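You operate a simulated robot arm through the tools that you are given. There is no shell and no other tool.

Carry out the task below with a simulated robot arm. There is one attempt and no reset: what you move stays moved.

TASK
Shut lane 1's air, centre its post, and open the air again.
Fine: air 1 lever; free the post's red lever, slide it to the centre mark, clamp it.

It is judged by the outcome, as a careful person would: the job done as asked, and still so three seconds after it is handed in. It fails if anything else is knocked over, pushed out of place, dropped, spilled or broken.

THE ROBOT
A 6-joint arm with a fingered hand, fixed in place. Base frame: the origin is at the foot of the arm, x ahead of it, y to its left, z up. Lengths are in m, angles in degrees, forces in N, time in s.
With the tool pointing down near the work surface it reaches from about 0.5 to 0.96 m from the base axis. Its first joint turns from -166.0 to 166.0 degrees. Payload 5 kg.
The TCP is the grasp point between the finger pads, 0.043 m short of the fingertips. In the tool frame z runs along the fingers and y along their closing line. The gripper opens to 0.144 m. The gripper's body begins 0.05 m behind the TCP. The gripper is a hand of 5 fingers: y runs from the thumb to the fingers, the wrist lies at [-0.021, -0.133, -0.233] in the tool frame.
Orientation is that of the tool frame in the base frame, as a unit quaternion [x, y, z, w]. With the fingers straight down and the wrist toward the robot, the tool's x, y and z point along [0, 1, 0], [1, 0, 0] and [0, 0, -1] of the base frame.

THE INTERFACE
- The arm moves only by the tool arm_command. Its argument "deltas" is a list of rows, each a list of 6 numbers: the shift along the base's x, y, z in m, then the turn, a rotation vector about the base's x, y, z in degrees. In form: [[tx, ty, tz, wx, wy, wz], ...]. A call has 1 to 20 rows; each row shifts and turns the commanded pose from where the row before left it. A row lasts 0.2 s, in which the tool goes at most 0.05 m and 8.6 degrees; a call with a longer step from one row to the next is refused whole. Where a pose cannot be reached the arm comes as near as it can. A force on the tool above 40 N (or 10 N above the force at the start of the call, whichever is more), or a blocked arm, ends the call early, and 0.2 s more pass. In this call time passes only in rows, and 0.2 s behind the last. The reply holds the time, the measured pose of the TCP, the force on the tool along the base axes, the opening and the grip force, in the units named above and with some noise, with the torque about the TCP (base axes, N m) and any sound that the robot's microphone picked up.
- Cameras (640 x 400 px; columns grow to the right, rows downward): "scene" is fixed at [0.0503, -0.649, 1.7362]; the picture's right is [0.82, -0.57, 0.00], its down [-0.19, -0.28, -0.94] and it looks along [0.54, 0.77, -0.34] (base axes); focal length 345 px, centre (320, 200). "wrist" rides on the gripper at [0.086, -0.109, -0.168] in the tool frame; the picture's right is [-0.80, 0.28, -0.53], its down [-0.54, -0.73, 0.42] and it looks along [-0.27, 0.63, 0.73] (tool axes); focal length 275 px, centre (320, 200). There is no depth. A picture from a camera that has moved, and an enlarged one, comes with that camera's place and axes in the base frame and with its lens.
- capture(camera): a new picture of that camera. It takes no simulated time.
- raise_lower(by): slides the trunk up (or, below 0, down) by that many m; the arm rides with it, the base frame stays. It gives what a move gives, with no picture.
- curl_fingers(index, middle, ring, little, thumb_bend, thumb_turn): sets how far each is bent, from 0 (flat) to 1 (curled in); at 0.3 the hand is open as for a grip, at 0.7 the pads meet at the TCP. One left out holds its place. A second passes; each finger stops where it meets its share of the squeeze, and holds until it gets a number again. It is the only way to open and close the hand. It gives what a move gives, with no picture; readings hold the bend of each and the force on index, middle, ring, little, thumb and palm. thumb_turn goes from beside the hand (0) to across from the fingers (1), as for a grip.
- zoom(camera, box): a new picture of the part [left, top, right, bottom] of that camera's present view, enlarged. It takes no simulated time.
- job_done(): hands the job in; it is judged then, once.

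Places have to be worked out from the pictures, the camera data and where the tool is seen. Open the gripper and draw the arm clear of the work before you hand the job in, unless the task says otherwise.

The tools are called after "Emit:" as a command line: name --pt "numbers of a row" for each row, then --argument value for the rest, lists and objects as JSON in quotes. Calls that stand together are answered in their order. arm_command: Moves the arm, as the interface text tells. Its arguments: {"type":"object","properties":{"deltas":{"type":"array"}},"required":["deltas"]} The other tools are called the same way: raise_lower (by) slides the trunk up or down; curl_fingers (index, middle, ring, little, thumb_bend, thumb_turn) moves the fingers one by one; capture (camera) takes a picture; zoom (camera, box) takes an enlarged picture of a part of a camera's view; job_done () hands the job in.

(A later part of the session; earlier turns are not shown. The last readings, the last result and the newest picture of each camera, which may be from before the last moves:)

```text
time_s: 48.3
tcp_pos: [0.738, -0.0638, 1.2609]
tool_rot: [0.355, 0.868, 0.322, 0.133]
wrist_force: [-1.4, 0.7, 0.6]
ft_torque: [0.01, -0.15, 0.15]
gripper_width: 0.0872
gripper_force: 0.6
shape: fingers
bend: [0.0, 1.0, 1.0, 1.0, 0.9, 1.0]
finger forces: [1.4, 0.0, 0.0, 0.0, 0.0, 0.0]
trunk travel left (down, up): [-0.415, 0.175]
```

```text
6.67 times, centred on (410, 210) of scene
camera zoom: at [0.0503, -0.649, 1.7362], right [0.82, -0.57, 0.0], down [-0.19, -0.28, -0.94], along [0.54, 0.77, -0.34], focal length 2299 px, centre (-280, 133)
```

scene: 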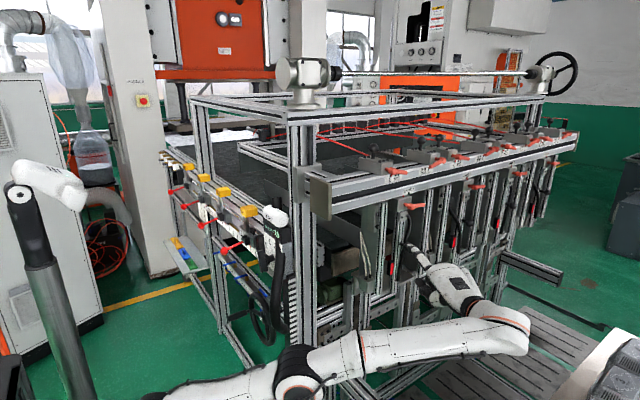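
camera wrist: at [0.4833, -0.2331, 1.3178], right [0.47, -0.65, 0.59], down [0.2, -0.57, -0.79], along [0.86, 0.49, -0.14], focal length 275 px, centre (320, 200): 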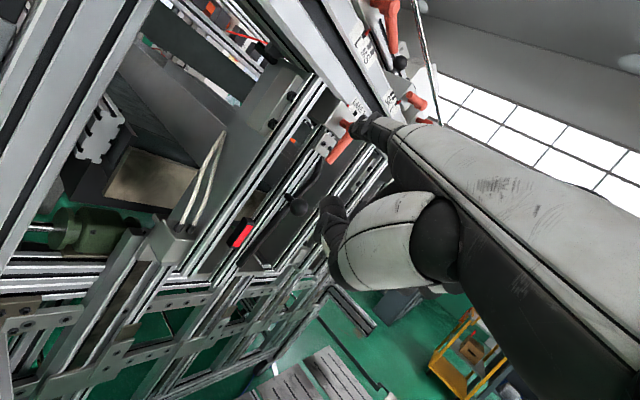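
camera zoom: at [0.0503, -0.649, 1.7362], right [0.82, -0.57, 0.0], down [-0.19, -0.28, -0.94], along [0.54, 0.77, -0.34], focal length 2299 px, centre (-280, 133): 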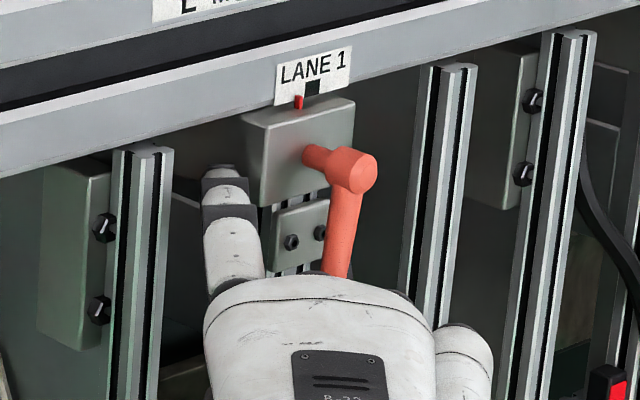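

The pointer is now close to the mark. I'll look at lanes 2 and 3 at the same magnification, as a reference for how a centred pointer looks from here.

Emit:
zoom --camera "scene" --box '[460, 160, 500, 190]'

Emit:
zoom --camera "scene" --box '[500, 150, 540, 180]'

Emit:
zoom --camera "scene" --box '[400, 185, 420, 200]'

```text
13.33 times, centred on (480, 175) of scene
camera zoom: at [0.0503, -0.649, 1.7362], right [0.82, -0.57, 0.0], down [-0.19, -0.28, -0.94], along [0.54, 0.77, -0.34], focal length 4598 px, centre (-1813, 533)
```

zoom: 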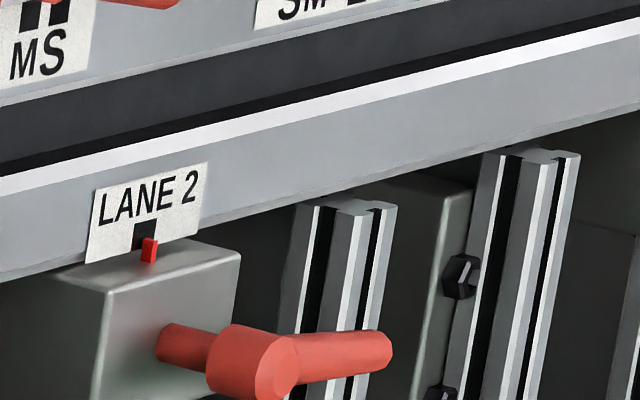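

```text
13.33 times, centred on (520, 165) of scene
camera zoom: at [0.0503, -0.649, 1.7362], right [0.82, -0.57, 0.0], down [-0.19, -0.28, -0.94], along [0.54, 0.77, -0.34], focal length 4598 px, centre (-2347, 667)
```

zoom: 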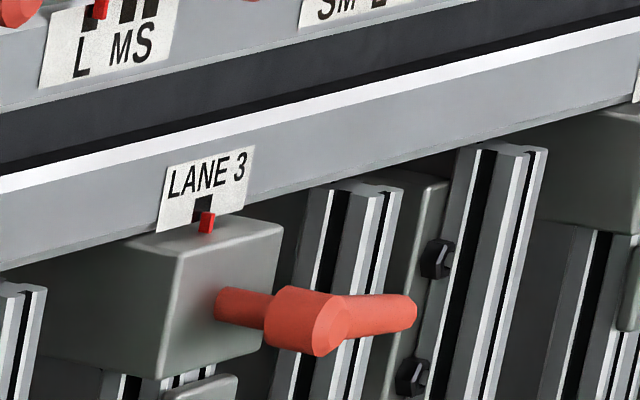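

```text
16.00 times, centred on (410, 192) of scene
camera zoom: at [0.0503, -0.649, 1.7362], right [0.82, -0.57, 0.0], down [-0.19, -0.28, -0.94], along [0.54, 0.77, -0.34], focal length 5518 px, centre (-1120, 320)
```

zoom: 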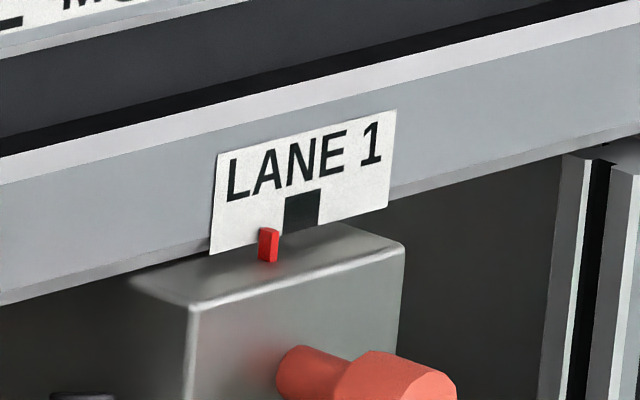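

In the centred lanes the pointer sits about 53% along the label's bottom edge. For lane 1 that means u≈307 in the 13.3× view, and it's at 277 now, so about 10 mm remain. I'll push 8 mm and recheck.

Emit:
arm_command --pt "0.004 0 0 0 0 0" --pt "0.004 0 0 0 0 0"

Emit:
zoom --camera "scene" --box '[390, 180, 430, 210]'

```text
time_s: 48.9
tcp_pos: [0.7452, -0.0652, 1.2606]
tool_rot: [0.355, 0.866, 0.325, 0.134]
wrist_force: [-2.1, -0.1, 0.5]
ft_torque: [0.04, -0.11, 0.12]
gripper_width: 0.0867
gripper_force: 1.0
shape: fingers
bend: [0.0, 1.0, 1.0, 1.0, 0.9, 1.0]
finger forces: [1.3, 0.0, 0.1, 0.0, 0.0, 0.0]
trunk travel left (down, up): [-0.415, 0.175]
```

```text
13.33 times, centred on (410, 195) of scene
camera zoom: at [0.0503, -0.649, 1.7362], right [0.82, -0.57, 0.0], down [-0.19, -0.28, -0.94], along [0.54, 0.77, -0.34], focal length 4598 px, centre (-880, 267)
```

zoom: 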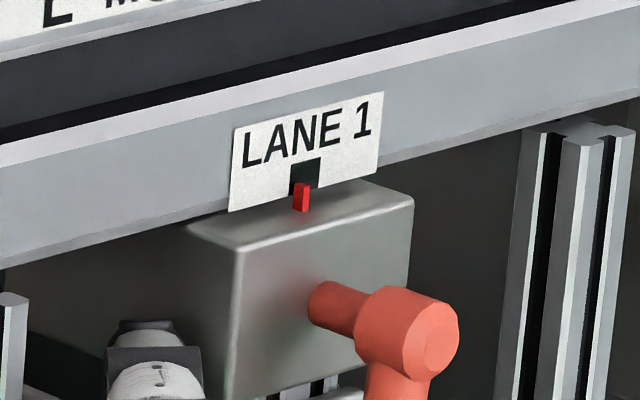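

The pointer is at u≈302 and the target is ≈308, so about 2 mm remain. I'll nudge.

Emit:
arm_command --pt "0.002 0 0 0 0 0"

Emit:
zoom --camera "scene" --box '[400, 185, 420, 200]'

Emit:
zoom --camera "scene" --box '[468, 170, 488, 185]'

```text
time_s: 49.3
tcp_pos: [0.7466, -0.0652, 1.2608]
tool_rot: [0.355, 0.867, 0.324, 0.133]
wrist_force: [-0.9, -0.1, 0.0]
ft_torque: [0.04, -0.18, 0.16]
gripper_width: 0.0872
gripper_force: 1.2
shape: fingers
bend: [0.0, 1.0, 1.0, 1.0, 0.9, 1.0]
finger forces: [1.6, 0.0, 0.1, 0.0, 0.0, 0.1]
trunk travel left (down, up): [-0.415, 0.175]
```

```text
16.00 times, centred on (410, 192) of scene
camera zoom: at [0.0503, -0.649, 1.7362], right [0.82, -0.57, 0.0], down [-0.19, -0.28, -0.94], along [0.54, 0.77, -0.34], focal length 5518 px, centre (-1120, 320)
```

zoom: 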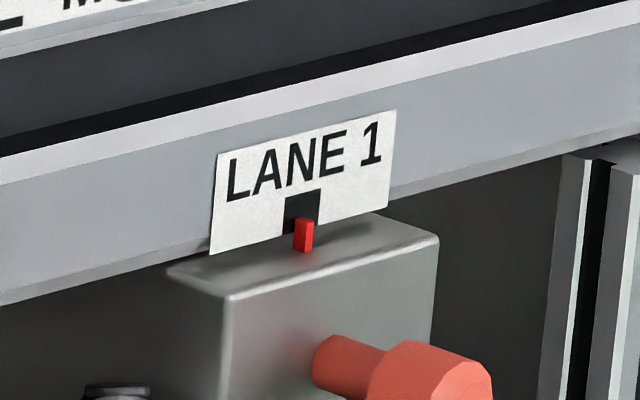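

```text
16.00 times, centred on (478, 178) of scene
camera zoom: at [0.0503, -0.649, 1.7362], right [0.82, -0.57, 0.0], down [-0.19, -0.28, -0.94], along [0.54, 0.77, -0.34], focal length 5518 px, centre (-2208, 560)
```

zoom: 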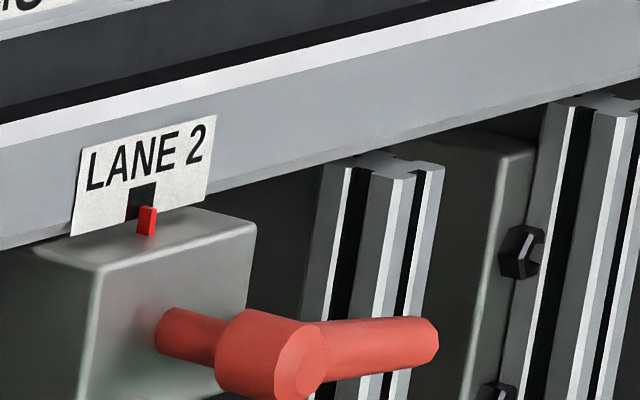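

The pointer is now centred as in the other lanes (fraction ≈0.53, within about 0.5 mm). I'll back the finger off sideways first so it doesn't drag the post, then move to the left of the hanging handle.

Emit:
arm_command --pt "-0.008 0 0 0 0 0" --pt "-0.014 -0.014 0 0 0 0" --pt "-0.014 -0.02 0 0 0 0" --pt "0 -0.03 0 0 0 0" --pt "0 -0.01 -0.018 0 0 0" --pt "0.02 0 -0.018 0 0 0"

Emit:
zoom --camera "scene" --box '[400, 185, 420, 200]'

Emit:
zoom --camera "scene" --box '[370, 180, 450, 240]'

Emit:
zoom --camera "wrist" --box '[260, 30, 480, 200]'

```text
time_s: 50.7
tcp_pos: [0.7301, -0.1394, 1.2237]
tool_rot: [0.354, 0.867, 0.323, 0.133]
wrist_force: [-0.2, 0.9, 0.6]
ft_torque: [-0.03, -0.01, -0.02]
gripper_width: 0.0862
gripper_force: 0.1
shape: fingers
bend: [0.0, 1.0, 1.0, 1.0, 0.9, 1.0]
finger forces: [0.0, 0.0, 0.1, 0.1, 0.1, 0.0]
trunk travel left (down, up): [-0.415, 0.175]
```

```text
16.00 times, centred on (410, 192) of scene
camera zoom: at [0.0503, -0.649, 1.7362], right [0.82, -0.57, 0.0], down [-0.19, -0.28, -0.94], along [0.54, 0.77, -0.34], focal length 5518 px, centre (-1120, 320)
```

zoom: 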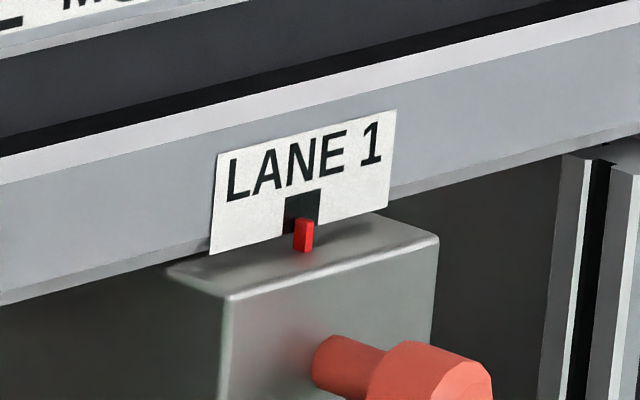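

```text
6.67 times, centred on (410, 210) of scene
camera zoom: at [0.0503, -0.649, 1.7362], right [0.82, -0.57, 0.0], down [-0.19, -0.28, -0.94], along [0.54, 0.77, -0.34], focal length 2299 px, centre (-280, 133)
```

zoom: 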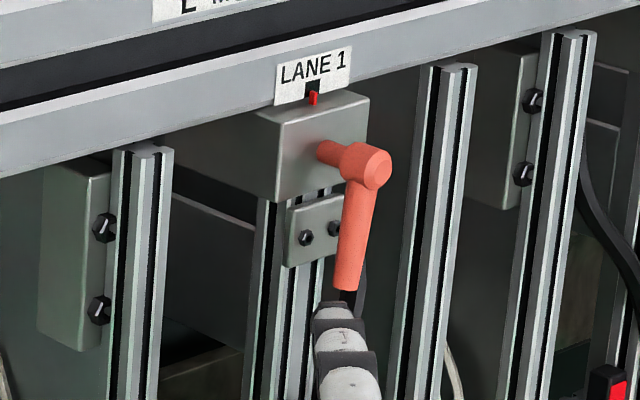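

```text
2.35 times, centred on (370, 115) of wrist
camera zoom: at [0.534, -0.2153, 1.2784], right [0.47, -0.65, 0.59], down [0.2, -0.57, -0.79], along [0.86, 0.49, -0.14], focal length 648 px, centre (202, 400)
```

zoom: 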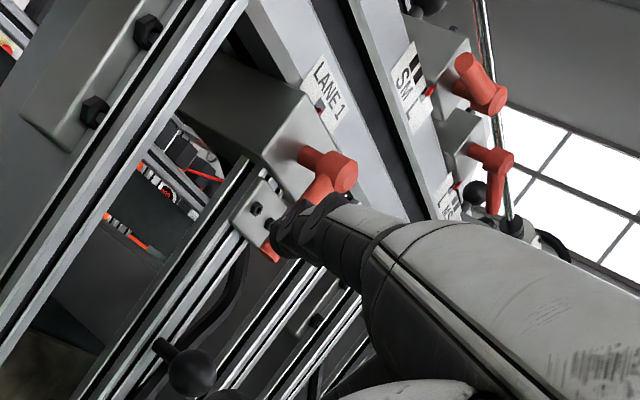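

The pointer stayed put and the handle hangs at about (0.842–0.85, −0.02). I'll bring the finger to the left of its lower half and begin swinging it back up toward +x.

Emit:
arm_command --pt "0.004 0.023 0 0 0 0" --pt "0.004 0.022 0 0 0 0" --pt "0.016 0 0.001 0 0 0" --pt "0.014 0 0 0 0 0" --pt "0.01 0 0 0 0 0" --pt "0.01 0 0 0 0 0"

Emit:
zoom --camera "scene" --box '[370, 180, 450, 240]'

Emit:
zoom --camera "wrist" --box '[260, 30, 480, 200]'

```text
time_s: 52.1
tcp_pos: [0.7896, -0.0949, 1.2249]
tool_rot: [0.355, 0.867, 0.323, 0.133]
wrist_force: [-1.3, -0.5, -0.5]
ft_torque: [-0.06, 0.0, 0.02]
gripper_width: 0.0858
gripper_force: 0.3
shape: fingers
bend: [0.0, 1.0, 1.0, 1.0, 0.9, 1.0]
finger forces: [0.4, 0.0, 0.1, 0.0, 0.0, 0.0]
trunk travel left (down, up): [-0.415, 0.175]
```

```text
6.67 times, centred on (410, 210) of scene
camera zoom: at [0.0503, -0.649, 1.7362], right [0.82, -0.57, 0.0], down [-0.19, -0.28, -0.94], along [0.54, 0.77, -0.34], focal length 2299 px, centre (-280, 133)
```

zoom: 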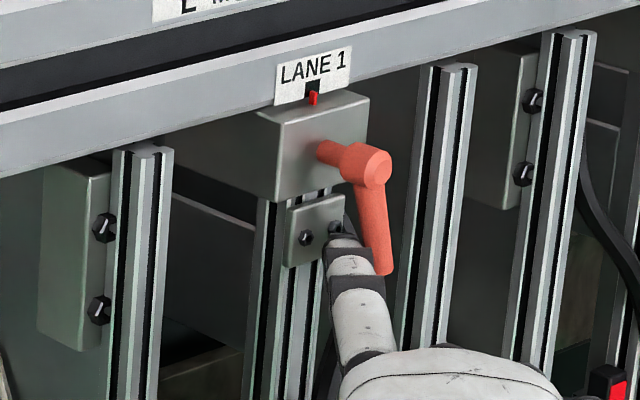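

```text
2.35 times, centred on (370, 115) of wrist
camera zoom: at [0.5943, -0.1692, 1.281], right [0.47, -0.65, 0.59], down [0.2, -0.58, -0.79], along [0.86, 0.49, -0.14], focal length 648 px, centre (202, 400)
```

zoom: 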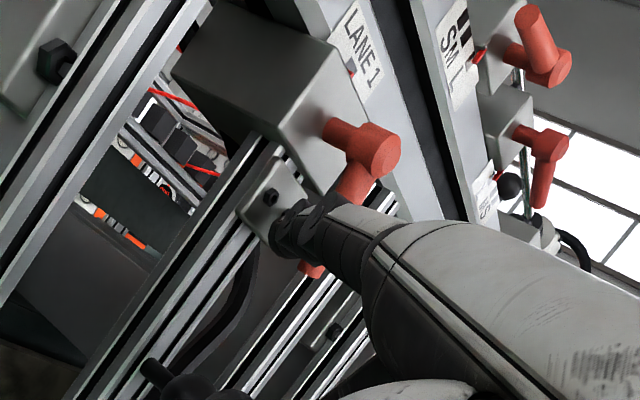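

The handle is swinging up with almost no force and the pointer hasn't moved. I'll continue the arc.

Emit:
arm_command --pt "0.012 0 0 0 0 0" --pt "0.012 0 0.003 0 0 0" --pt "0.011 0 0.006 0 0 0" --pt "0.008 0 0.008 0 0 0"

Emit:
zoom --camera "scene" --box '[370, 180, 450, 240]'

Emit:
zoom --camera "wrist" --box '[260, 30, 480, 200]'

```text
time_s: 53.1
tcp_pos: [0.8341, -0.0932, 1.2417]
tool_rot: [0.354, 0.867, 0.323, 0.133]
wrist_force: [0.9, -0.3, -0.6]
ft_torque: [-0.1, 0.02, 0.04]
gripper_width: 0.0855
gripper_force: 0.5
shape: fingers
bend: [0.0, 1.0, 1.0, 1.0, 0.9, 1.0]
finger forces: [0.8, 0.1, 0.1, 0.1, 0.1, 0.0]
trunk travel left (down, up): [-0.415, 0.175]
```

```text
6.67 times, centred on (410, 210) of scene
camera zoom: at [0.0503, -0.649, 1.7362], right [0.82, -0.57, 0.0], down [-0.19, -0.28, -0.94], along [0.54, 0.77, -0.34], focal length 2299 px, centre (-280, 133)
```

zoom: 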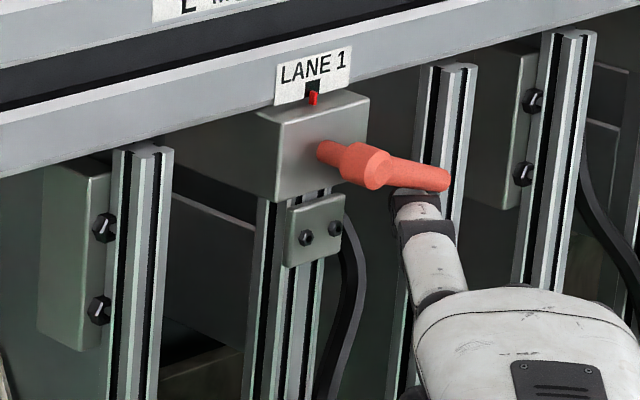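

```text
2.35 times, centred on (370, 115) of wrist
camera zoom: at [0.6379, -0.1693, 1.2973], right [0.47, -0.65, 0.59], down [0.2, -0.57, -0.79], along [0.86, 0.49, -0.14], focal length 648 px, centre (202, 400)
```

zoom: 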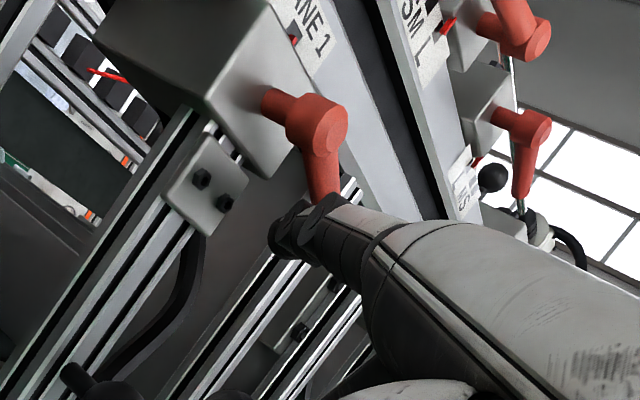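

It's nearly back at the horizontal. I'll lift further until it meets the clamp stop.

Emit:
arm_command --pt "0.002 0 0.007 0 0 0" --pt "0 0 0.007 0 0 0" --pt "0 0 0.006 0 0 0"

Emit:
zoom --camera "scene" --box '[370, 180, 450, 240]'

Emit:
zoom --camera "scene" --box '[460, 160, 500, 190]'

```text
time_s: 53.9
tcp_pos: [0.8351, -0.0942, 1.259]
tool_rot: [0.356, 0.867, 0.322, 0.133]
wrist_force: [-3.6, -2.9, -8.5]
ft_torque: [-0.36, 0.04, 0.16]
gripper_width: 0.0802
gripper_force: 4.3
shape: fingers
bend: [0.02, 1.0, 1.0, 1.0, 0.9, 1.0]
finger forces: [9.4, 0.0, 0.0, 0.0, 0.1, 0.0]
trunk travel left (down, up): [-0.415, 0.175]
```

```text
6.67 times, centred on (410, 210) of scene
camera zoom: at [0.0503, -0.649, 1.7362], right [0.82, -0.57, 0.0], down [-0.19, -0.28, -0.94], along [0.54, 0.77, -0.34], focal length 2299 px, centre (-280, 133)
```

zoom: 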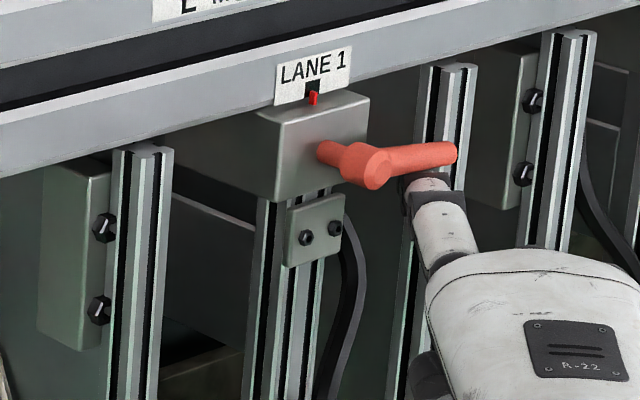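

```text
13.33 times, centred on (480, 175) of scene
camera zoom: at [0.0503, -0.649, 1.7362], right [0.82, -0.57, 0.0], down [-0.19, -0.28, -0.94], along [0.54, 0.77, -0.34], focal length 4598 px, centre (-1813, 533)
```

zoom: 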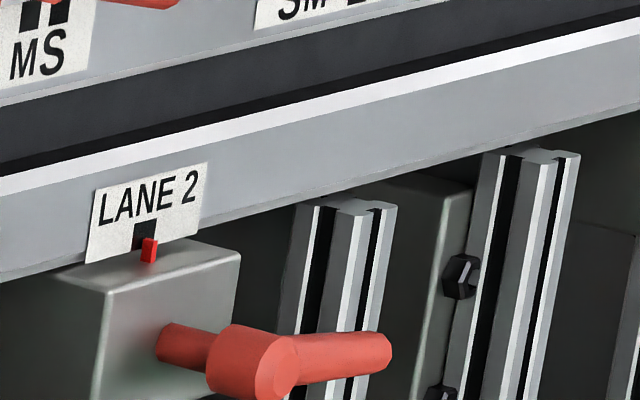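

The handle is against the clamp stop at about 9 N, at the same angle as it started and as lane 2's. I'll press slightly more to seat it, then withdraw downward and out.

Emit:
arm_command --pt "0 0 0.005 0 0 0" --pt "0 0 0.001 0 0 0"

Emit:
arm_command --pt "0 0 -0.03 0 0 0" --pt "-0.015 -0.04 -0.005 0 0 0" --pt "-0.02 -0.04 0 0 0 0" --pt "-0.02 -0.03 0 0 0 0"

Emit:
zoom --camera "scene" --box '[390, 180, 430, 210]'

Emit:
zoom --camera "scene" --box '[370, 160, 490, 250]'

Emit:
zoom --camera "wrist" --box '[240, 0, 400, 120]'

```text
time_s: 54.5
tcp_pos: [0.836, -0.0952, 1.2664]
tool_rot: [0.356, 0.867, 0.323, 0.133]
wrist_force: [-2.1, -4.3, -11.9]
ft_torque: [-0.42, 0.27, -0.05]
gripper_width: 0.0738
gripper_force: 5.8
shape: fingers
bend: [0.05, 1.0, 1.0, 1.0, 0.9, 1.0]
finger forces: [12.0, 0.1, 0.1, 0.0, 0.0, 0.1]
trunk travel left (down, up): [-0.415, 0.175]
```

```text
time_s: 55.5
tcp_pos: [0.7773, -0.2057, 1.2341]
tool_rot: [0.354, 0.867, 0.324, 0.134]
wrist_force: [0.2, -0.8, 0.3]
ft_torque: [0.0, -0.01, -0.02]
gripper_width: 0.0857
gripper_force: 0.0
shape: fingers
bend: [0.0, 1.0, 1.0, 1.0, 0.9, 1.0]
finger forces: [0.0, 0.1, 0.0, 0.0, 0.0, 0.0]
trunk travel left (down, up): [-0.415, 0.175]
```

```text
13.33 times, centred on (410, 195) of scene
camera zoom: at [0.0503, -0.649, 1.7362], right [0.82, -0.57, 0.0], down [-0.19, -0.28, -0.94], along [0.54, 0.77, -0.34], focal length 4598 px, centre (-880, 267)
```

zoom: 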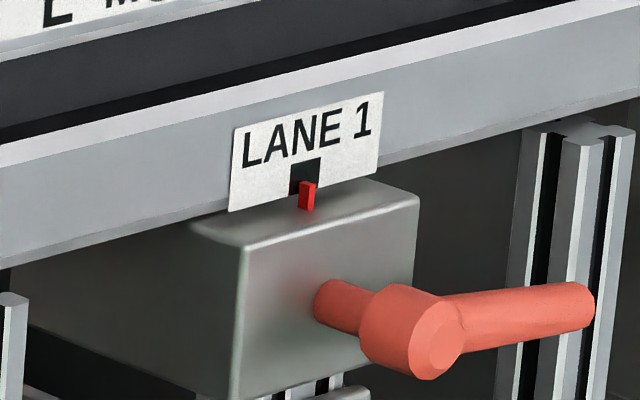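

```text
4.44 times, centred on (430, 205) of scene
camera zoom: at [0.0503, -0.649, 1.7362], right [0.82, -0.57, 0.0], down [-0.19, -0.28, -0.94], along [0.54, 0.77, -0.34], focal length 1533 px, centre (-169, 178)
```

zoom: 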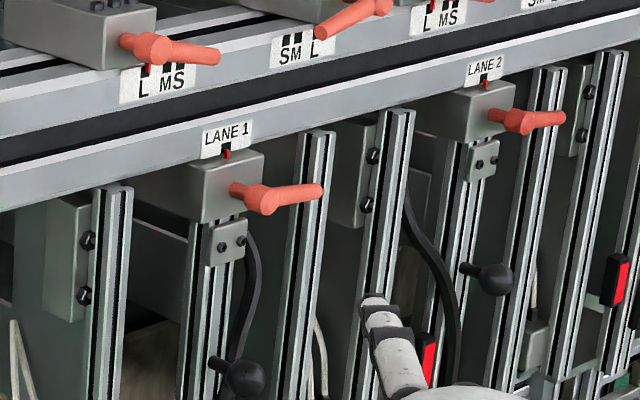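

```text
3.33 times, centred on (320, 60) of wrist
camera zoom: at [0.5822, -0.2811, 1.288], right [0.47, -0.65, 0.59], down [0.2, -0.57, -0.79], along [0.86, 0.49, -0.14], focal length 918 px, centre (320, 667)
```

zoom: 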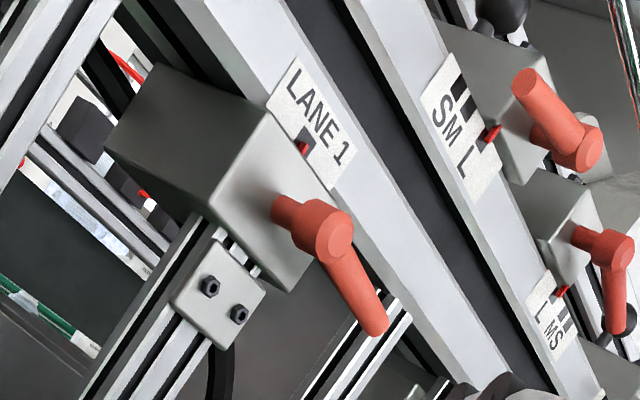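

The lever is clamped, and the pointer (u≈307) sits on the mark like the other lanes. Now I'll go back the way I came: curl the index, withdraw, unwind the yaw and pitch.

Emit:
curl_fingers --index 0.9

Emit:
arm_command --pt "-0.039 -0.024 0.016 0 0 0" --pt "-0.039 -0.024 0.016 0 0 0" --pt "-0.039 -0.024 0.016 0 0 0" --pt "-0.039 -0.024 0.016 0 0 0" --pt "-0.037 0.008 0.03 0 0 0" --pt "-0.037 0.008 0.03 0 0 0" --pt "-0.037 0.008 0.03 0 0 0" --pt "-0.037 0.008 0.03 0 0 0"

Emit:
arm_command --pt "-0.0083 0 0 0 0 -7.5" --pt "-0.0083 0 0 0 0 -7.5" --pt "-0.0083 0 0 0 0 -7.5" --pt "-0.0083 0 0 0 0 -7.5" --pt "-0.0083 0 0 0 0 -7.5" --pt "-0.0083 0 0 0 0 -7.5" --pt "-0.01 0.01 0 0 8.2 0" --pt "-0.01 0.01 0 0 8.2 0" --pt "-0.01 0.01 0 0 8.2 0" --pt "-0.01 0.01 0 0 8.2 0" --pt "-0.01 0.01 0 0 8.2 0"

Emit:
capture --camera "scene"

```text
time_s: 56.5
tcp_pos: [0.777, -0.2044, 1.2327]
tool_rot: [0.356, 0.867, 0.322, 0.134]
wrist_force: [0.5, -0.1, 0.3]
ft_torque: [0.02, -0.02, -0.03]
gripper_width: 0.0167
gripper_force: 0.0
shape: fingers
bend: [0.73, 1.0, 1.0, 1.0, 0.91, 1.0]
finger forces: [0.1, 0.1, 0.0, 0.1, 0.0, 0.0]
trunk travel left (down, up): [-0.415, 0.175]
```

```text
time_s: 58.3
tcp_pos: [0.4775, -0.2667, 1.417]
tool_rot: [0.355, 0.867, 0.323, 0.133]
wrist_force: [-0.1, 0.0, 0.3]
ft_torque: [-0.03, 0.01, -0.01]
gripper_width: 0.0143
gripper_force: 0.1
shape: fingers
bend: [0.76, 1.0, 1.0, 1.0, 0.91, 1.0]
finger forces: [0.1, 0.0, 0.1, 0.0, 0.0, 0.1]
trunk travel left (down, up): [-0.415, 0.175]
```

```text
time_s: 60.7
tcp_pos: [0.3771, -0.2184, 1.4181]
tool_rot: [0.705, 0.709, 0.001, -0.003]
wrist_force: [0.0, -1.1, 1.1]
ft_torque: [0.01, 0.01, 0.0]
gripper_width: 0.0146
gripper_force: 0.1
shape: fingers
bend: [0.76, 1.0, 1.0, 1.0, 0.91, 1.0]
finger forces: [0.0, 0.1, 0.0, 0.0, 0.0, 0.1]
trunk travel left (down, up): [-0.415, 0.175]
```

```text
taken
```

scene: 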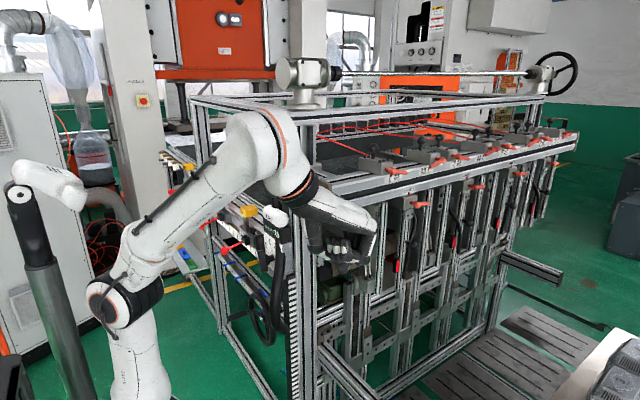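

Everything is clear and the post is as I left it. I'll swing back to the left at the same height along the earlier path, then level the palm.

Emit:
arm_command --pt "0 0.044 0 0 0 0" --pt "0 0.044 0 0 0 0" --pt "0 0.044 0 0 0 0" --pt "-0.01 0.044 0 0 0 0" --pt "-0.01 0.044 0 0 0 0" --pt "-0.01 0.044 0 0 0 0" --pt "-0.01 0.044 0 0 0 0" --pt "-0.01 0.044 0 0 0 0" --pt "-0.01 0.044 0 0 0 0" --pt "-0.01 0.044 0 0 0 0" --pt "-0.01 0.044 0 0 0 0" --pt "-0.01 0.044 0 0 0 0" --pt "-0.015 0.044 0 0 0 0" --pt "-0.014 0.04 0 0 0 0"

Emit:
arm_command --pt "0 0.006 -0.006 0 -8.2 0" --pt "0 0.006 -0.006 0 -8.2 0" --pt "0 0.005 -0.006 0 -8.2 0" --pt "0 0.005 -0.006 0 -8.2 0" --pt "0 0.005 -0.006 0 -8.2 0"

Emit:
capture --camera "scene"

```text
time_s: 63.7
tcp_pos: [0.258, 0.3948, 1.4162]
tool_rot: [0.705, 0.71, 0.001, -0.001]
wrist_force: [0.2, -0.9, -0.2]
ft_torque: [-0.01, -0.04, 0.0]
gripper_width: 0.0144
gripper_force: 0.0
shape: fingers
bend: [0.76, 1.0, 1.0, 1.0, 0.91, 1.0]
finger forces: [0.0, 0.1, 0.0, 0.1, 0.0, 0.0]
trunk travel left (down, up): [-0.415, 0.175]
```

```text
time_s: 64.9
tcp_pos: [0.2562, 0.4193, 1.3883]
tool_rot: [0.66, 0.665, 0.248, 0.248]
wrist_force: [-0.4, 0.2, -0.7]
ft_torque: [0.01, -0.01, 0.01]
gripper_width: 0.014
gripper_force: 0.0
shape: fingers
bend: [0.76, 1.0, 1.0, 1.0, 0.91, 1.0]
finger forces: [0.0, 0.0, 0.1, 0.0, 0.0, 0.0]
trunk travel left (down, up): [-0.415, 0.175]
```

```text
taken
```

scene: 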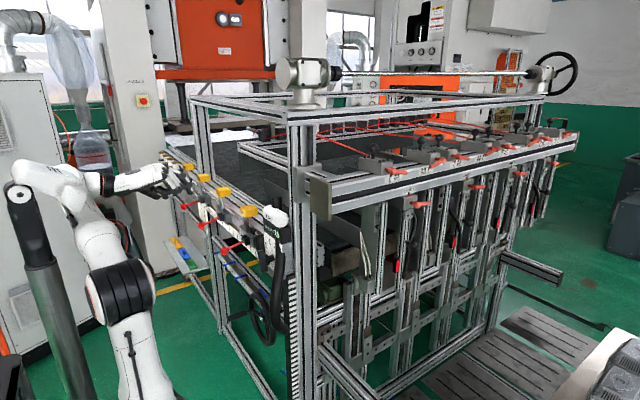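

To reopen, the lever (now along −y) must be drawn back toward −x, so I need a downward hook rather than a straight finger. I'll try an index bend of 0.4 here in free space and measure where its tip is.

Emit:
curl_fingers --index 0.4

Emit:
zoom --camera "wrist" --box '[240, 80, 480, 280]'

Emit:
zoom --camera "scene" --box '[110, 140, 230, 230]'

```text
time_s: 65.9
tcp_pos: [0.2569, 0.4189, 1.3876]
tool_rot: [0.659, 0.666, 0.249, 0.247]
wrist_force: [-0.4, -0.8, -0.1]
ft_torque: [0.01, -0.01, 0.0]
gripper_width: 0.0291
gripper_force: 0.0
shape: fingers
bend: [0.4, 1.0, 1.0, 1.0, 0.9, 1.0]
finger forces: [0.0, 0.0, 0.0, 0.0, 0.0, 0.0]
trunk travel left (down, up): [-0.415, 0.175]
```

```text
2.00 times, centred on (360, 180) of wrist
camera zoom: at [0.0643, 0.5043, 1.4423], right [-0.13, -0.8, 0.59], down [-0.27, -0.55, -0.79], along [0.96, -0.26, -0.14], focal length 551 px, centre (240, 240)
```

zoom: 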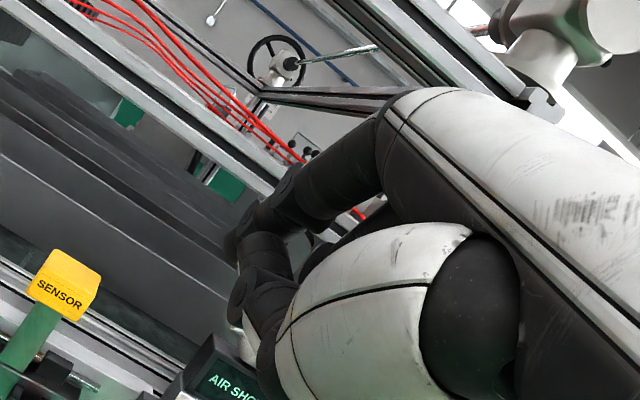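

```text
4.44 times, centred on (170, 185) of scene
camera zoom: at [0.0503, -0.649, 1.7362], right [0.82, -0.57, 0.0], down [-0.19, -0.28, -0.94], along [0.54, 0.77, -0.34], focal length 1533 px, centre (987, 267)
```

zoom: 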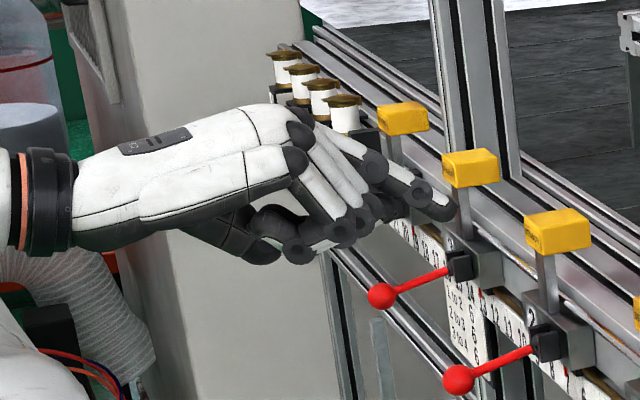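

At 0.4 the index is only about 40° inclined; at 0.7 it should be about 70° with the tip near the TCP, a good hook, provided the thumb is out of the way. I'll try the thumb turned beside the hand.

Emit:
curl_fingers --index 0.7 --thumb_turn 0.0 --thumb_bend 0.3

Emit:
zoom --camera "wrist" --box '[240, 80, 480, 280]'

Emit:
zoom --camera "scene" --box '[110, 140, 230, 230]'

```text
time_s: 66.9
tcp_pos: [0.2574, 0.4188, 1.3887]
tool_rot: [0.659, 0.665, 0.248, 0.248]
wrist_force: [-0.1, -1.2, -0.6]
ft_torque: [-0.01, 0.03, -0.02]
gripper_width: 0.1785
gripper_force: 0.1
shape: fingers
bend: [0.7, 1.0, 1.0, 1.0, 0.3, 0.0]
finger forces: [0.0, 0.0, 0.0, 0.0, 0.0, 0.0]
trunk travel left (down, up): [-0.415, 0.175]
```

```text
2.00 times, centred on (360, 180) of wrist
camera zoom: at [0.0643, 0.5043, 1.4424], right [-0.13, -0.8, 0.59], down [-0.27, -0.55, -0.79], along [0.96, -0.26, -0.14], focal length 551 px, centre (240, 240)
```

zoom: 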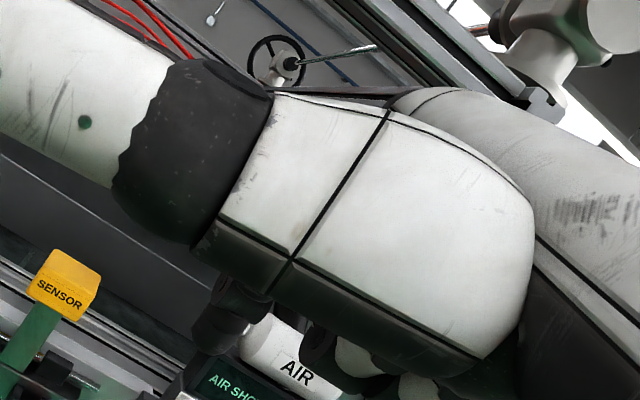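

```text
4.44 times, centred on (170, 185) of scene
camera zoom: at [0.0503, -0.649, 1.7362], right [0.82, -0.57, 0.0], down [-0.19, -0.28, -0.94], along [0.54, 0.77, -0.34], focal length 1533 px, centre (987, 267)
```

zoom: 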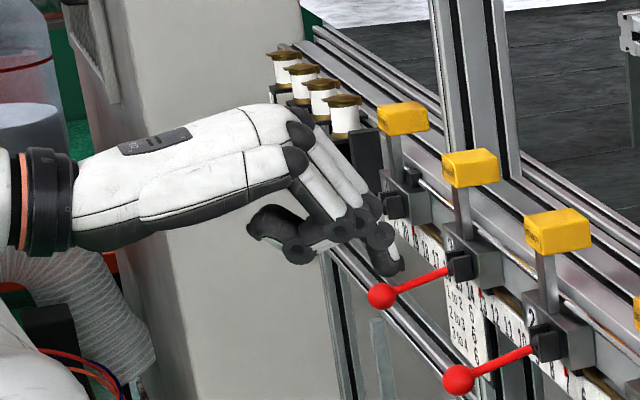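

The index is now a steep hook with its tip at about TCP+(0.035, 0.018, −0.026). I'll check where the sideways thumb ends up.

Emit:
capture --camera "wrist"

Emit:
zoom --camera "scene" --box '[140, 150, 220, 210]'

```text
taken
camera wrist: at [0.0643, 0.5043, 1.4424], right [-0.13, -0.8, 0.59], down [-0.27, -0.55, -0.79], along [0.96, -0.26, -0.14], focal length 275 px, centre (320, 200)
```

wrist: 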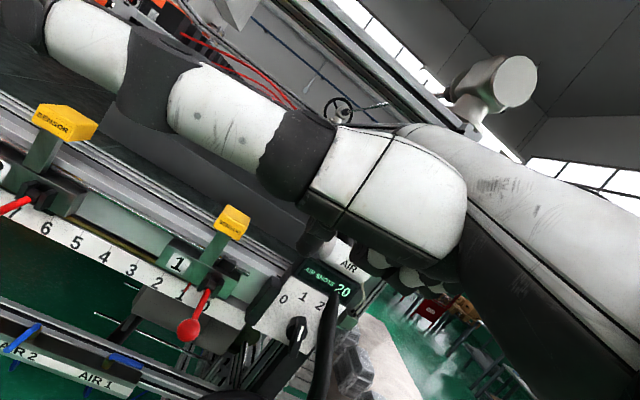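

```text
6.67 times, centred on (180, 180) of scene
camera zoom: at [0.0503, -0.649, 1.7362], right [0.82, -0.57, 0.0], down [-0.19, -0.28, -0.94], along [0.54, 0.77, -0.34], focal length 2299 px, centre (1253, 333)
```

zoom: 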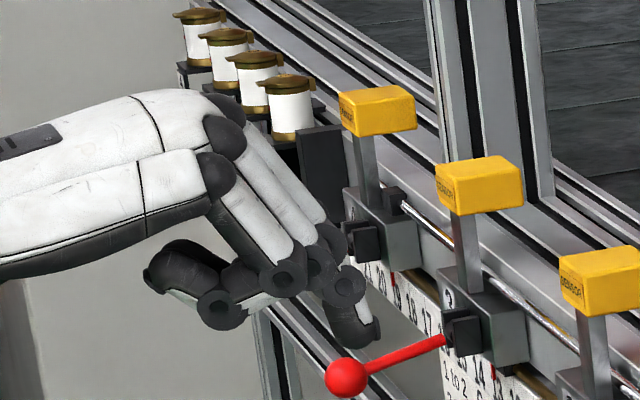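

The thumb ends around (0.16, 0.57), well back from everything. I'll lower the trunk by 0.4 and check.

Emit:
raise_lower --by -0.4

Emit:
zoom --camera "scene" --box '[120, 220, 300, 350]'

Emit:
capture --camera "wrist"

```text
time_s: 70.7
tcp_pos: [0.2564, 0.4205, 0.9865]
tool_rot: [0.66, 0.665, 0.247, 0.248]
wrist_force: [1.0, -0.4, 0.0]
ft_torque: [0.02, -0.01, -0.02]
gripper_width: 0.1786
gripper_force: 0.1
shape: fingers
bend: [0.7, 1.0, 1.0, 1.0, 0.3, 0.0]
finger forces: [0.0, 0.0, 0.0, 0.0, 0.1, 0.0]
trunk travel left (down, up): [-0.015, 0.575]
```

```text
3.08 times, centred on (210, 285) of scene
camera zoom: at [0.0503, -0.649, 1.7362], right [0.82, -0.57, 0.0], down [-0.19, -0.28, -0.94], along [0.54, 0.77, -0.34], focal length 1061 px, centre (658, -62)
```

zoom: 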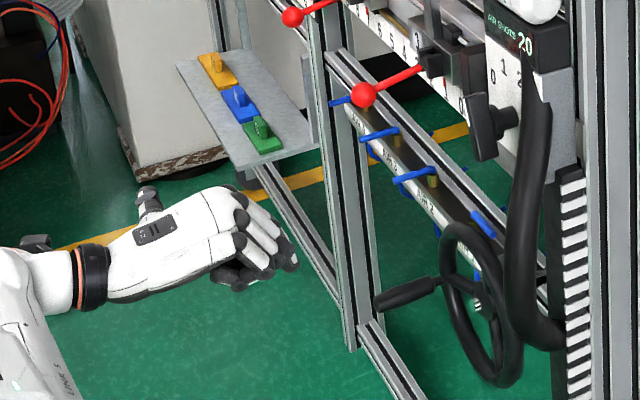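

```text
taken
camera wrist: at [0.0643, 0.5043, 1.0424], right [-0.13, -0.8, 0.59], down [-0.27, -0.55, -0.79], along [0.96, -0.26, -0.14], focal length 275 px, centre (320, 200)
```

wrist: 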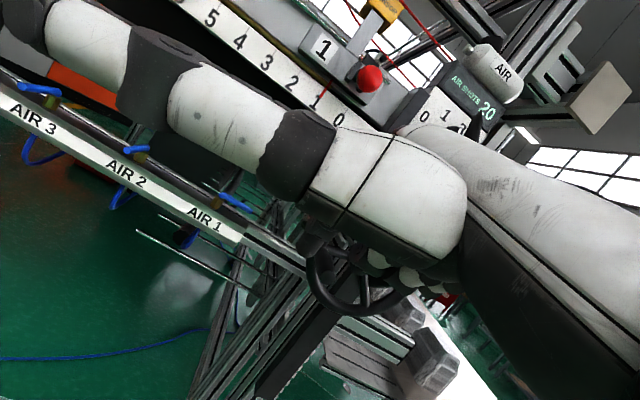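

I'll pinpoint the closed lever in this view, along with the surface behind it.

Emit:
zoom --camera "wrist" --box '[170, 160, 290, 250]'

Emit:
zoom --camera "scene" --box '[240, 265, 290, 305]'

```text
4.44 times, centred on (230, 205) of wrist
camera zoom: at [0.0643, 0.5043, 1.0424], right [-0.13, -0.8, 0.59], down [-0.27, -0.55, -0.79], along [0.96, -0.26, -0.14], focal length 1224 px, centre (720, 178)
```

zoom: 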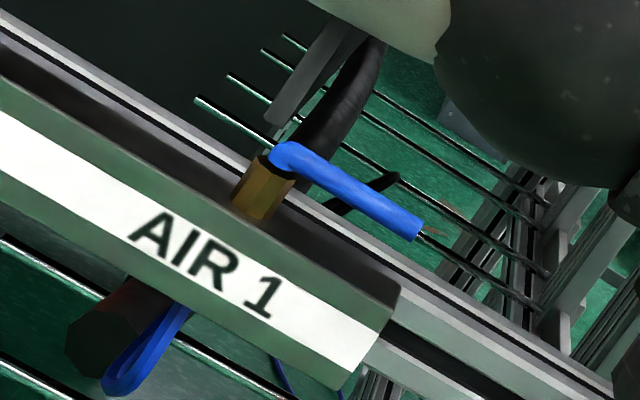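

```text
10.00 times, centred on (265, 285) of scene
camera zoom: at [0.0503, -0.649, 1.7362], right [0.82, -0.57, 0.0], down [-0.19, -0.28, -0.94], along [0.54, 0.77, -0.34], focal length 3448 px, centre (870, -650)
```

zoom: 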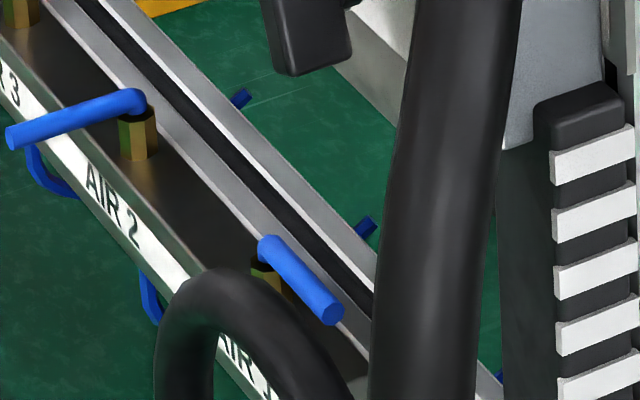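

The closed lever is along x≈0.560, z≈0.881, with its free end at y≈0.46; the surface behind is at z≈0.855. I'll move in with the hook tip at z≈0.905 above lever height and stop just short of it.

Emit:
arm_command --pt "0 0.02 -0.028 0 0 0" --pt "0 0.02 -0.0275 0 0 0" --pt "0.04 0 0 0 0 0" --pt "0.04 0 0 0 0 0" --pt "0.04 0 0 0 0 0" --pt "0.04 0 0 0 0 0" --pt "0.04 0 0 0 0 0" --pt "0.03 0 0 0 0 0"

Emit:
zoom --camera "scene" --box '[200, 230, 300, 310]'

Emit:
capture --camera "wrist"

```text
time_s: 72.5
tcp_pos: [0.4834, 0.4612, 0.9296]
tool_rot: [0.659, 0.665, 0.249, 0.248]
wrist_force: [0.2, -0.9, -0.5]
ft_torque: [0.03, 0.02, 0.01]
gripper_width: 0.1786
gripper_force: 0.0
shape: fingers
bend: [0.7, 1.0, 1.0, 1.0, 0.3, 0.0]
finger forces: [0.0, 0.0, 0.0, 0.0, 0.0, 0.0]
trunk travel left (down, up): [-0.015, 0.575]
```

```text
5.00 times, centred on (250, 270) of scene
camera zoom: at [0.0503, -0.649, 1.7362], right [0.82, -0.57, 0.0], down [-0.19, -0.28, -0.94], along [0.54, 0.77, -0.34], focal length 1724 px, centre (670, -150)
```

zoom: 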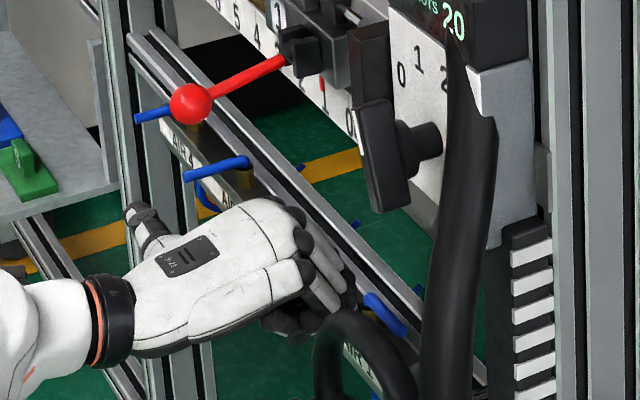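

```text
taken
camera wrist: at [0.2918, 0.5456, 0.9845], right [-0.13, -0.8, 0.59], down [-0.27, -0.55, -0.79], along [0.96, -0.26, -0.14], focal length 275 px, centre (320, 200)
```

wrist: 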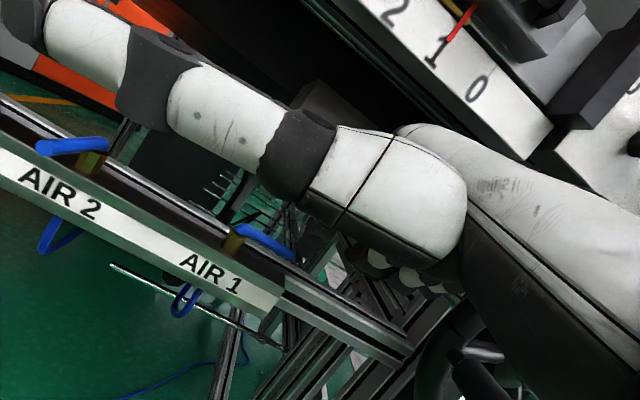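

The hand is clear and aligned. I'll carry the hook over the lever (1.5 cm above it), then check before lowering behind it.

Emit:
arm_command --pt "0.03 0 0.003 0 0 0" --pt "0.03 0 0 0 0 0" --pt "0.02 0 0 0 0 0"

Emit:
zoom --camera "scene" --box '[230, 240, 310, 310]'

Emit:
zoom --camera "wrist" --box '[180, 160, 420, 320]'

```text
time_s: 73.3
tcp_pos: [0.5667, 0.4582, 0.9318]
tool_rot: [0.659, 0.666, 0.249, 0.247]
wrist_force: [-0.3, -0.8, 0.1]
ft_torque: [0.03, -0.02, -0.02]
gripper_width: 0.1787
gripper_force: 0.1
shape: fingers
bend: [0.7, 1.0, 1.0, 1.0, 0.3, 0.0]
finger forces: [0.0, 0.0, 0.0, 0.0, 0.1, 0.1]
trunk travel left (down, up): [-0.015, 0.575]
```

```text
5.71 times, centred on (270, 275) of scene
camera zoom: at [0.0503, -0.649, 1.7362], right [0.82, -0.57, 0.0], down [-0.19, -0.28, -0.94], along [0.54, 0.77, -0.34], focal length 1970 px, centre (606, -229)
```

zoom: 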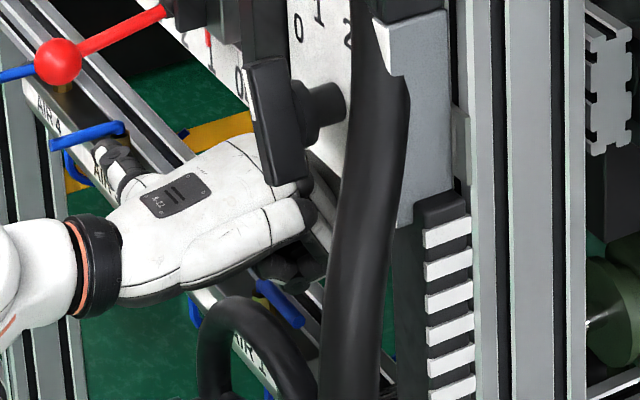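

```text
2.50 times, centred on (300, 240) of wrist
camera zoom: at [0.374, 0.5431, 0.9861], right [-0.13, -0.8, 0.59], down [-0.27, -0.55, -0.79], along [0.96, -0.26, -0.14], focal length 688 px, centre (370, 100)
```

zoom: 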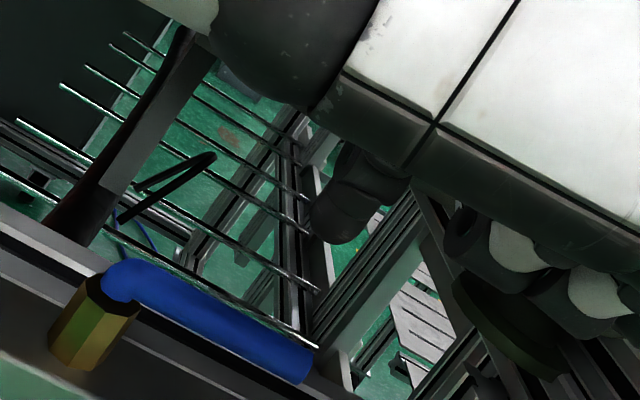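

The view shows the hook tip at about (0.597, 0.460, 0.907), more centred on the TCP than I assumed, so it's right at the lever's free end. I'll shift 1.8 cm toward +y so it drops behind the lever's middle.

Emit:
arm_command --pt "0 0.01 0 0 0 0" --pt "0 0.009 0 0 0 0"

Emit:
zoom --camera "wrist" --box '[180, 160, 420, 320]'

```text
time_s: 73.9
tcp_pos: [0.5665, 0.4766, 0.9334]
tool_rot: [0.66, 0.665, 0.247, 0.247]
wrist_force: [0.4, 0.5, -0.3]
ft_torque: [0.03, 0.01, 0.01]
gripper_width: 0.1789
gripper_force: 0.0
shape: fingers
bend: [0.7, 1.0, 1.0, 1.0, 0.3, 0.0]
finger forces: [0.0, 0.0, 0.0, 0.1, 0.0, 0.0]
trunk travel left (down, up): [-0.015, 0.575]
```

```text
2.50 times, centred on (300, 240) of wrist
camera zoom: at [0.3743, 0.5624, 0.9885], right [-0.13, -0.8, 0.59], down [-0.27, -0.55, -0.79], along [0.95, -0.26, -0.14], focal length 688 px, centre (370, 100)
```

zoom: 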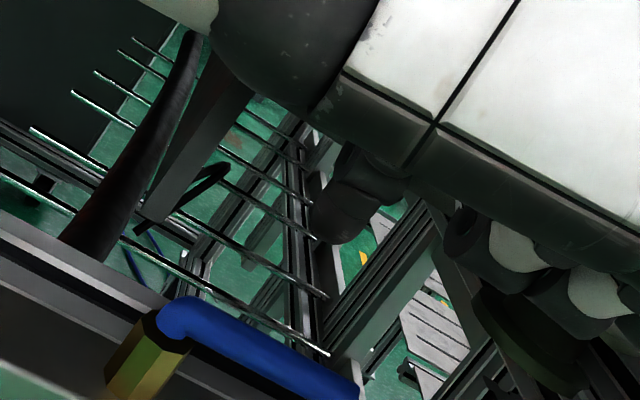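

Now aligned. I'll lower the hook behind the lever in small steps.

Emit:
arm_command --pt "0.002 0 -0.012 0 0 0" --pt "0 0 -0.012 0 0 0" --pt "0 0 -0.01 0 0 0"

Emit:
zoom --camera "wrist" --box '[180, 160, 420, 320]'

Emit:
zoom --camera "scene" --box '[240, 255, 300, 305]'

```text
time_s: 74.7
tcp_pos: [0.5672, 0.4777, 0.901]
tool_rot: [0.659, 0.666, 0.248, 0.247]
wrist_force: [0.1, -0.3, 0.7]
ft_torque: [0.03, 0.01, 0.0]
gripper_width: 0.1788
gripper_force: 0.0
shape: fingers
bend: [0.7, 1.0, 1.0, 1.0, 0.3, 0.0]
finger forces: [0.0, 0.0, 0.0, 0.1, 0.1, 0.1]
trunk travel left (down, up): [-0.015, 0.575]
```

```text
2.50 times, centred on (300, 240) of wrist
camera zoom: at [0.3752, 0.5636, 0.9555], right [-0.13, -0.8, 0.59], down [-0.27, -0.55, -0.79], along [0.96, -0.26, -0.14], focal length 688 px, centre (370, 100)
```

zoom: 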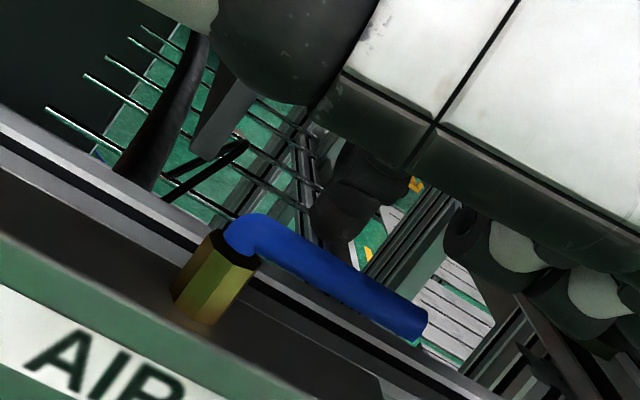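

```text
8.00 times, centred on (270, 280) of scene
camera zoom: at [0.0503, -0.649, 1.7362], right [0.82, -0.57, 0.0], down [-0.19, -0.28, -0.94], along [0.54, 0.77, -0.34], focal length 2759 px, centre (720, -440)
```

zoom: 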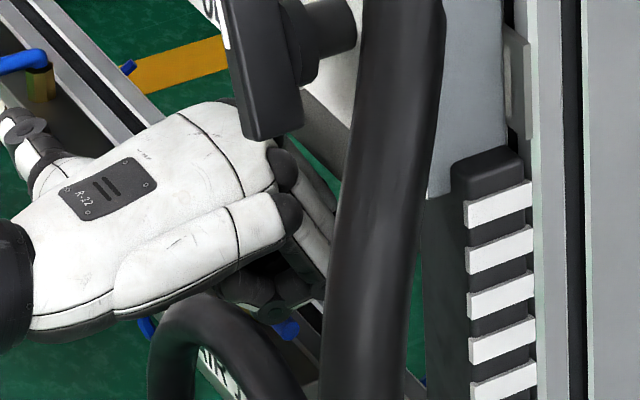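

The hook is behind the lever (the lever now hides its lower end). I'll go down a few mm more, then draw it toward −x.

Emit:
arm_command --pt "0 0 -0.007 0 0 0" --pt "-0.012 0 0 0 0 0" --pt "-0.012 0 0 0 0 0" --pt "-0.01 0 0 0 0 0"

Emit:
zoom --camera "wrist" --box '[180, 160, 420, 320]'

```text
time_s: 75.7
tcp_pos: [0.5346, 0.478, 0.8935]
tool_rot: [0.661, 0.664, 0.247, 0.248]
wrist_force: [0.6, -0.2, 0.4]
ft_torque: [0.0, -0.01, -0.01]
gripper_width: 0.1791
gripper_force: 0.3
shape: fingers
bend: [0.7, 1.0, 1.0, 1.0, 0.3, 0.0]
finger forces: [0.4, 0.0, 0.0, 0.0, 0.1, 0.0]
trunk travel left (down, up): [-0.015, 0.575]
```

```text
2.50 times, centred on (300, 240) of wrist
camera zoom: at [0.342, 0.5631, 0.9485], right [-0.13, -0.8, 0.59], down [-0.27, -0.55, -0.79], along [0.95, -0.26, -0.14], focal length 688 px, centre (370, 100)
```

zoom: 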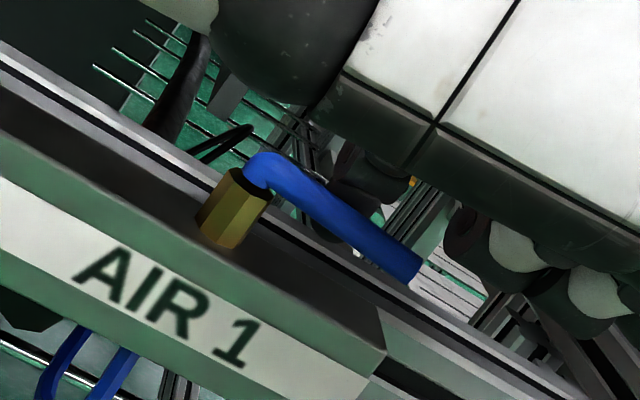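

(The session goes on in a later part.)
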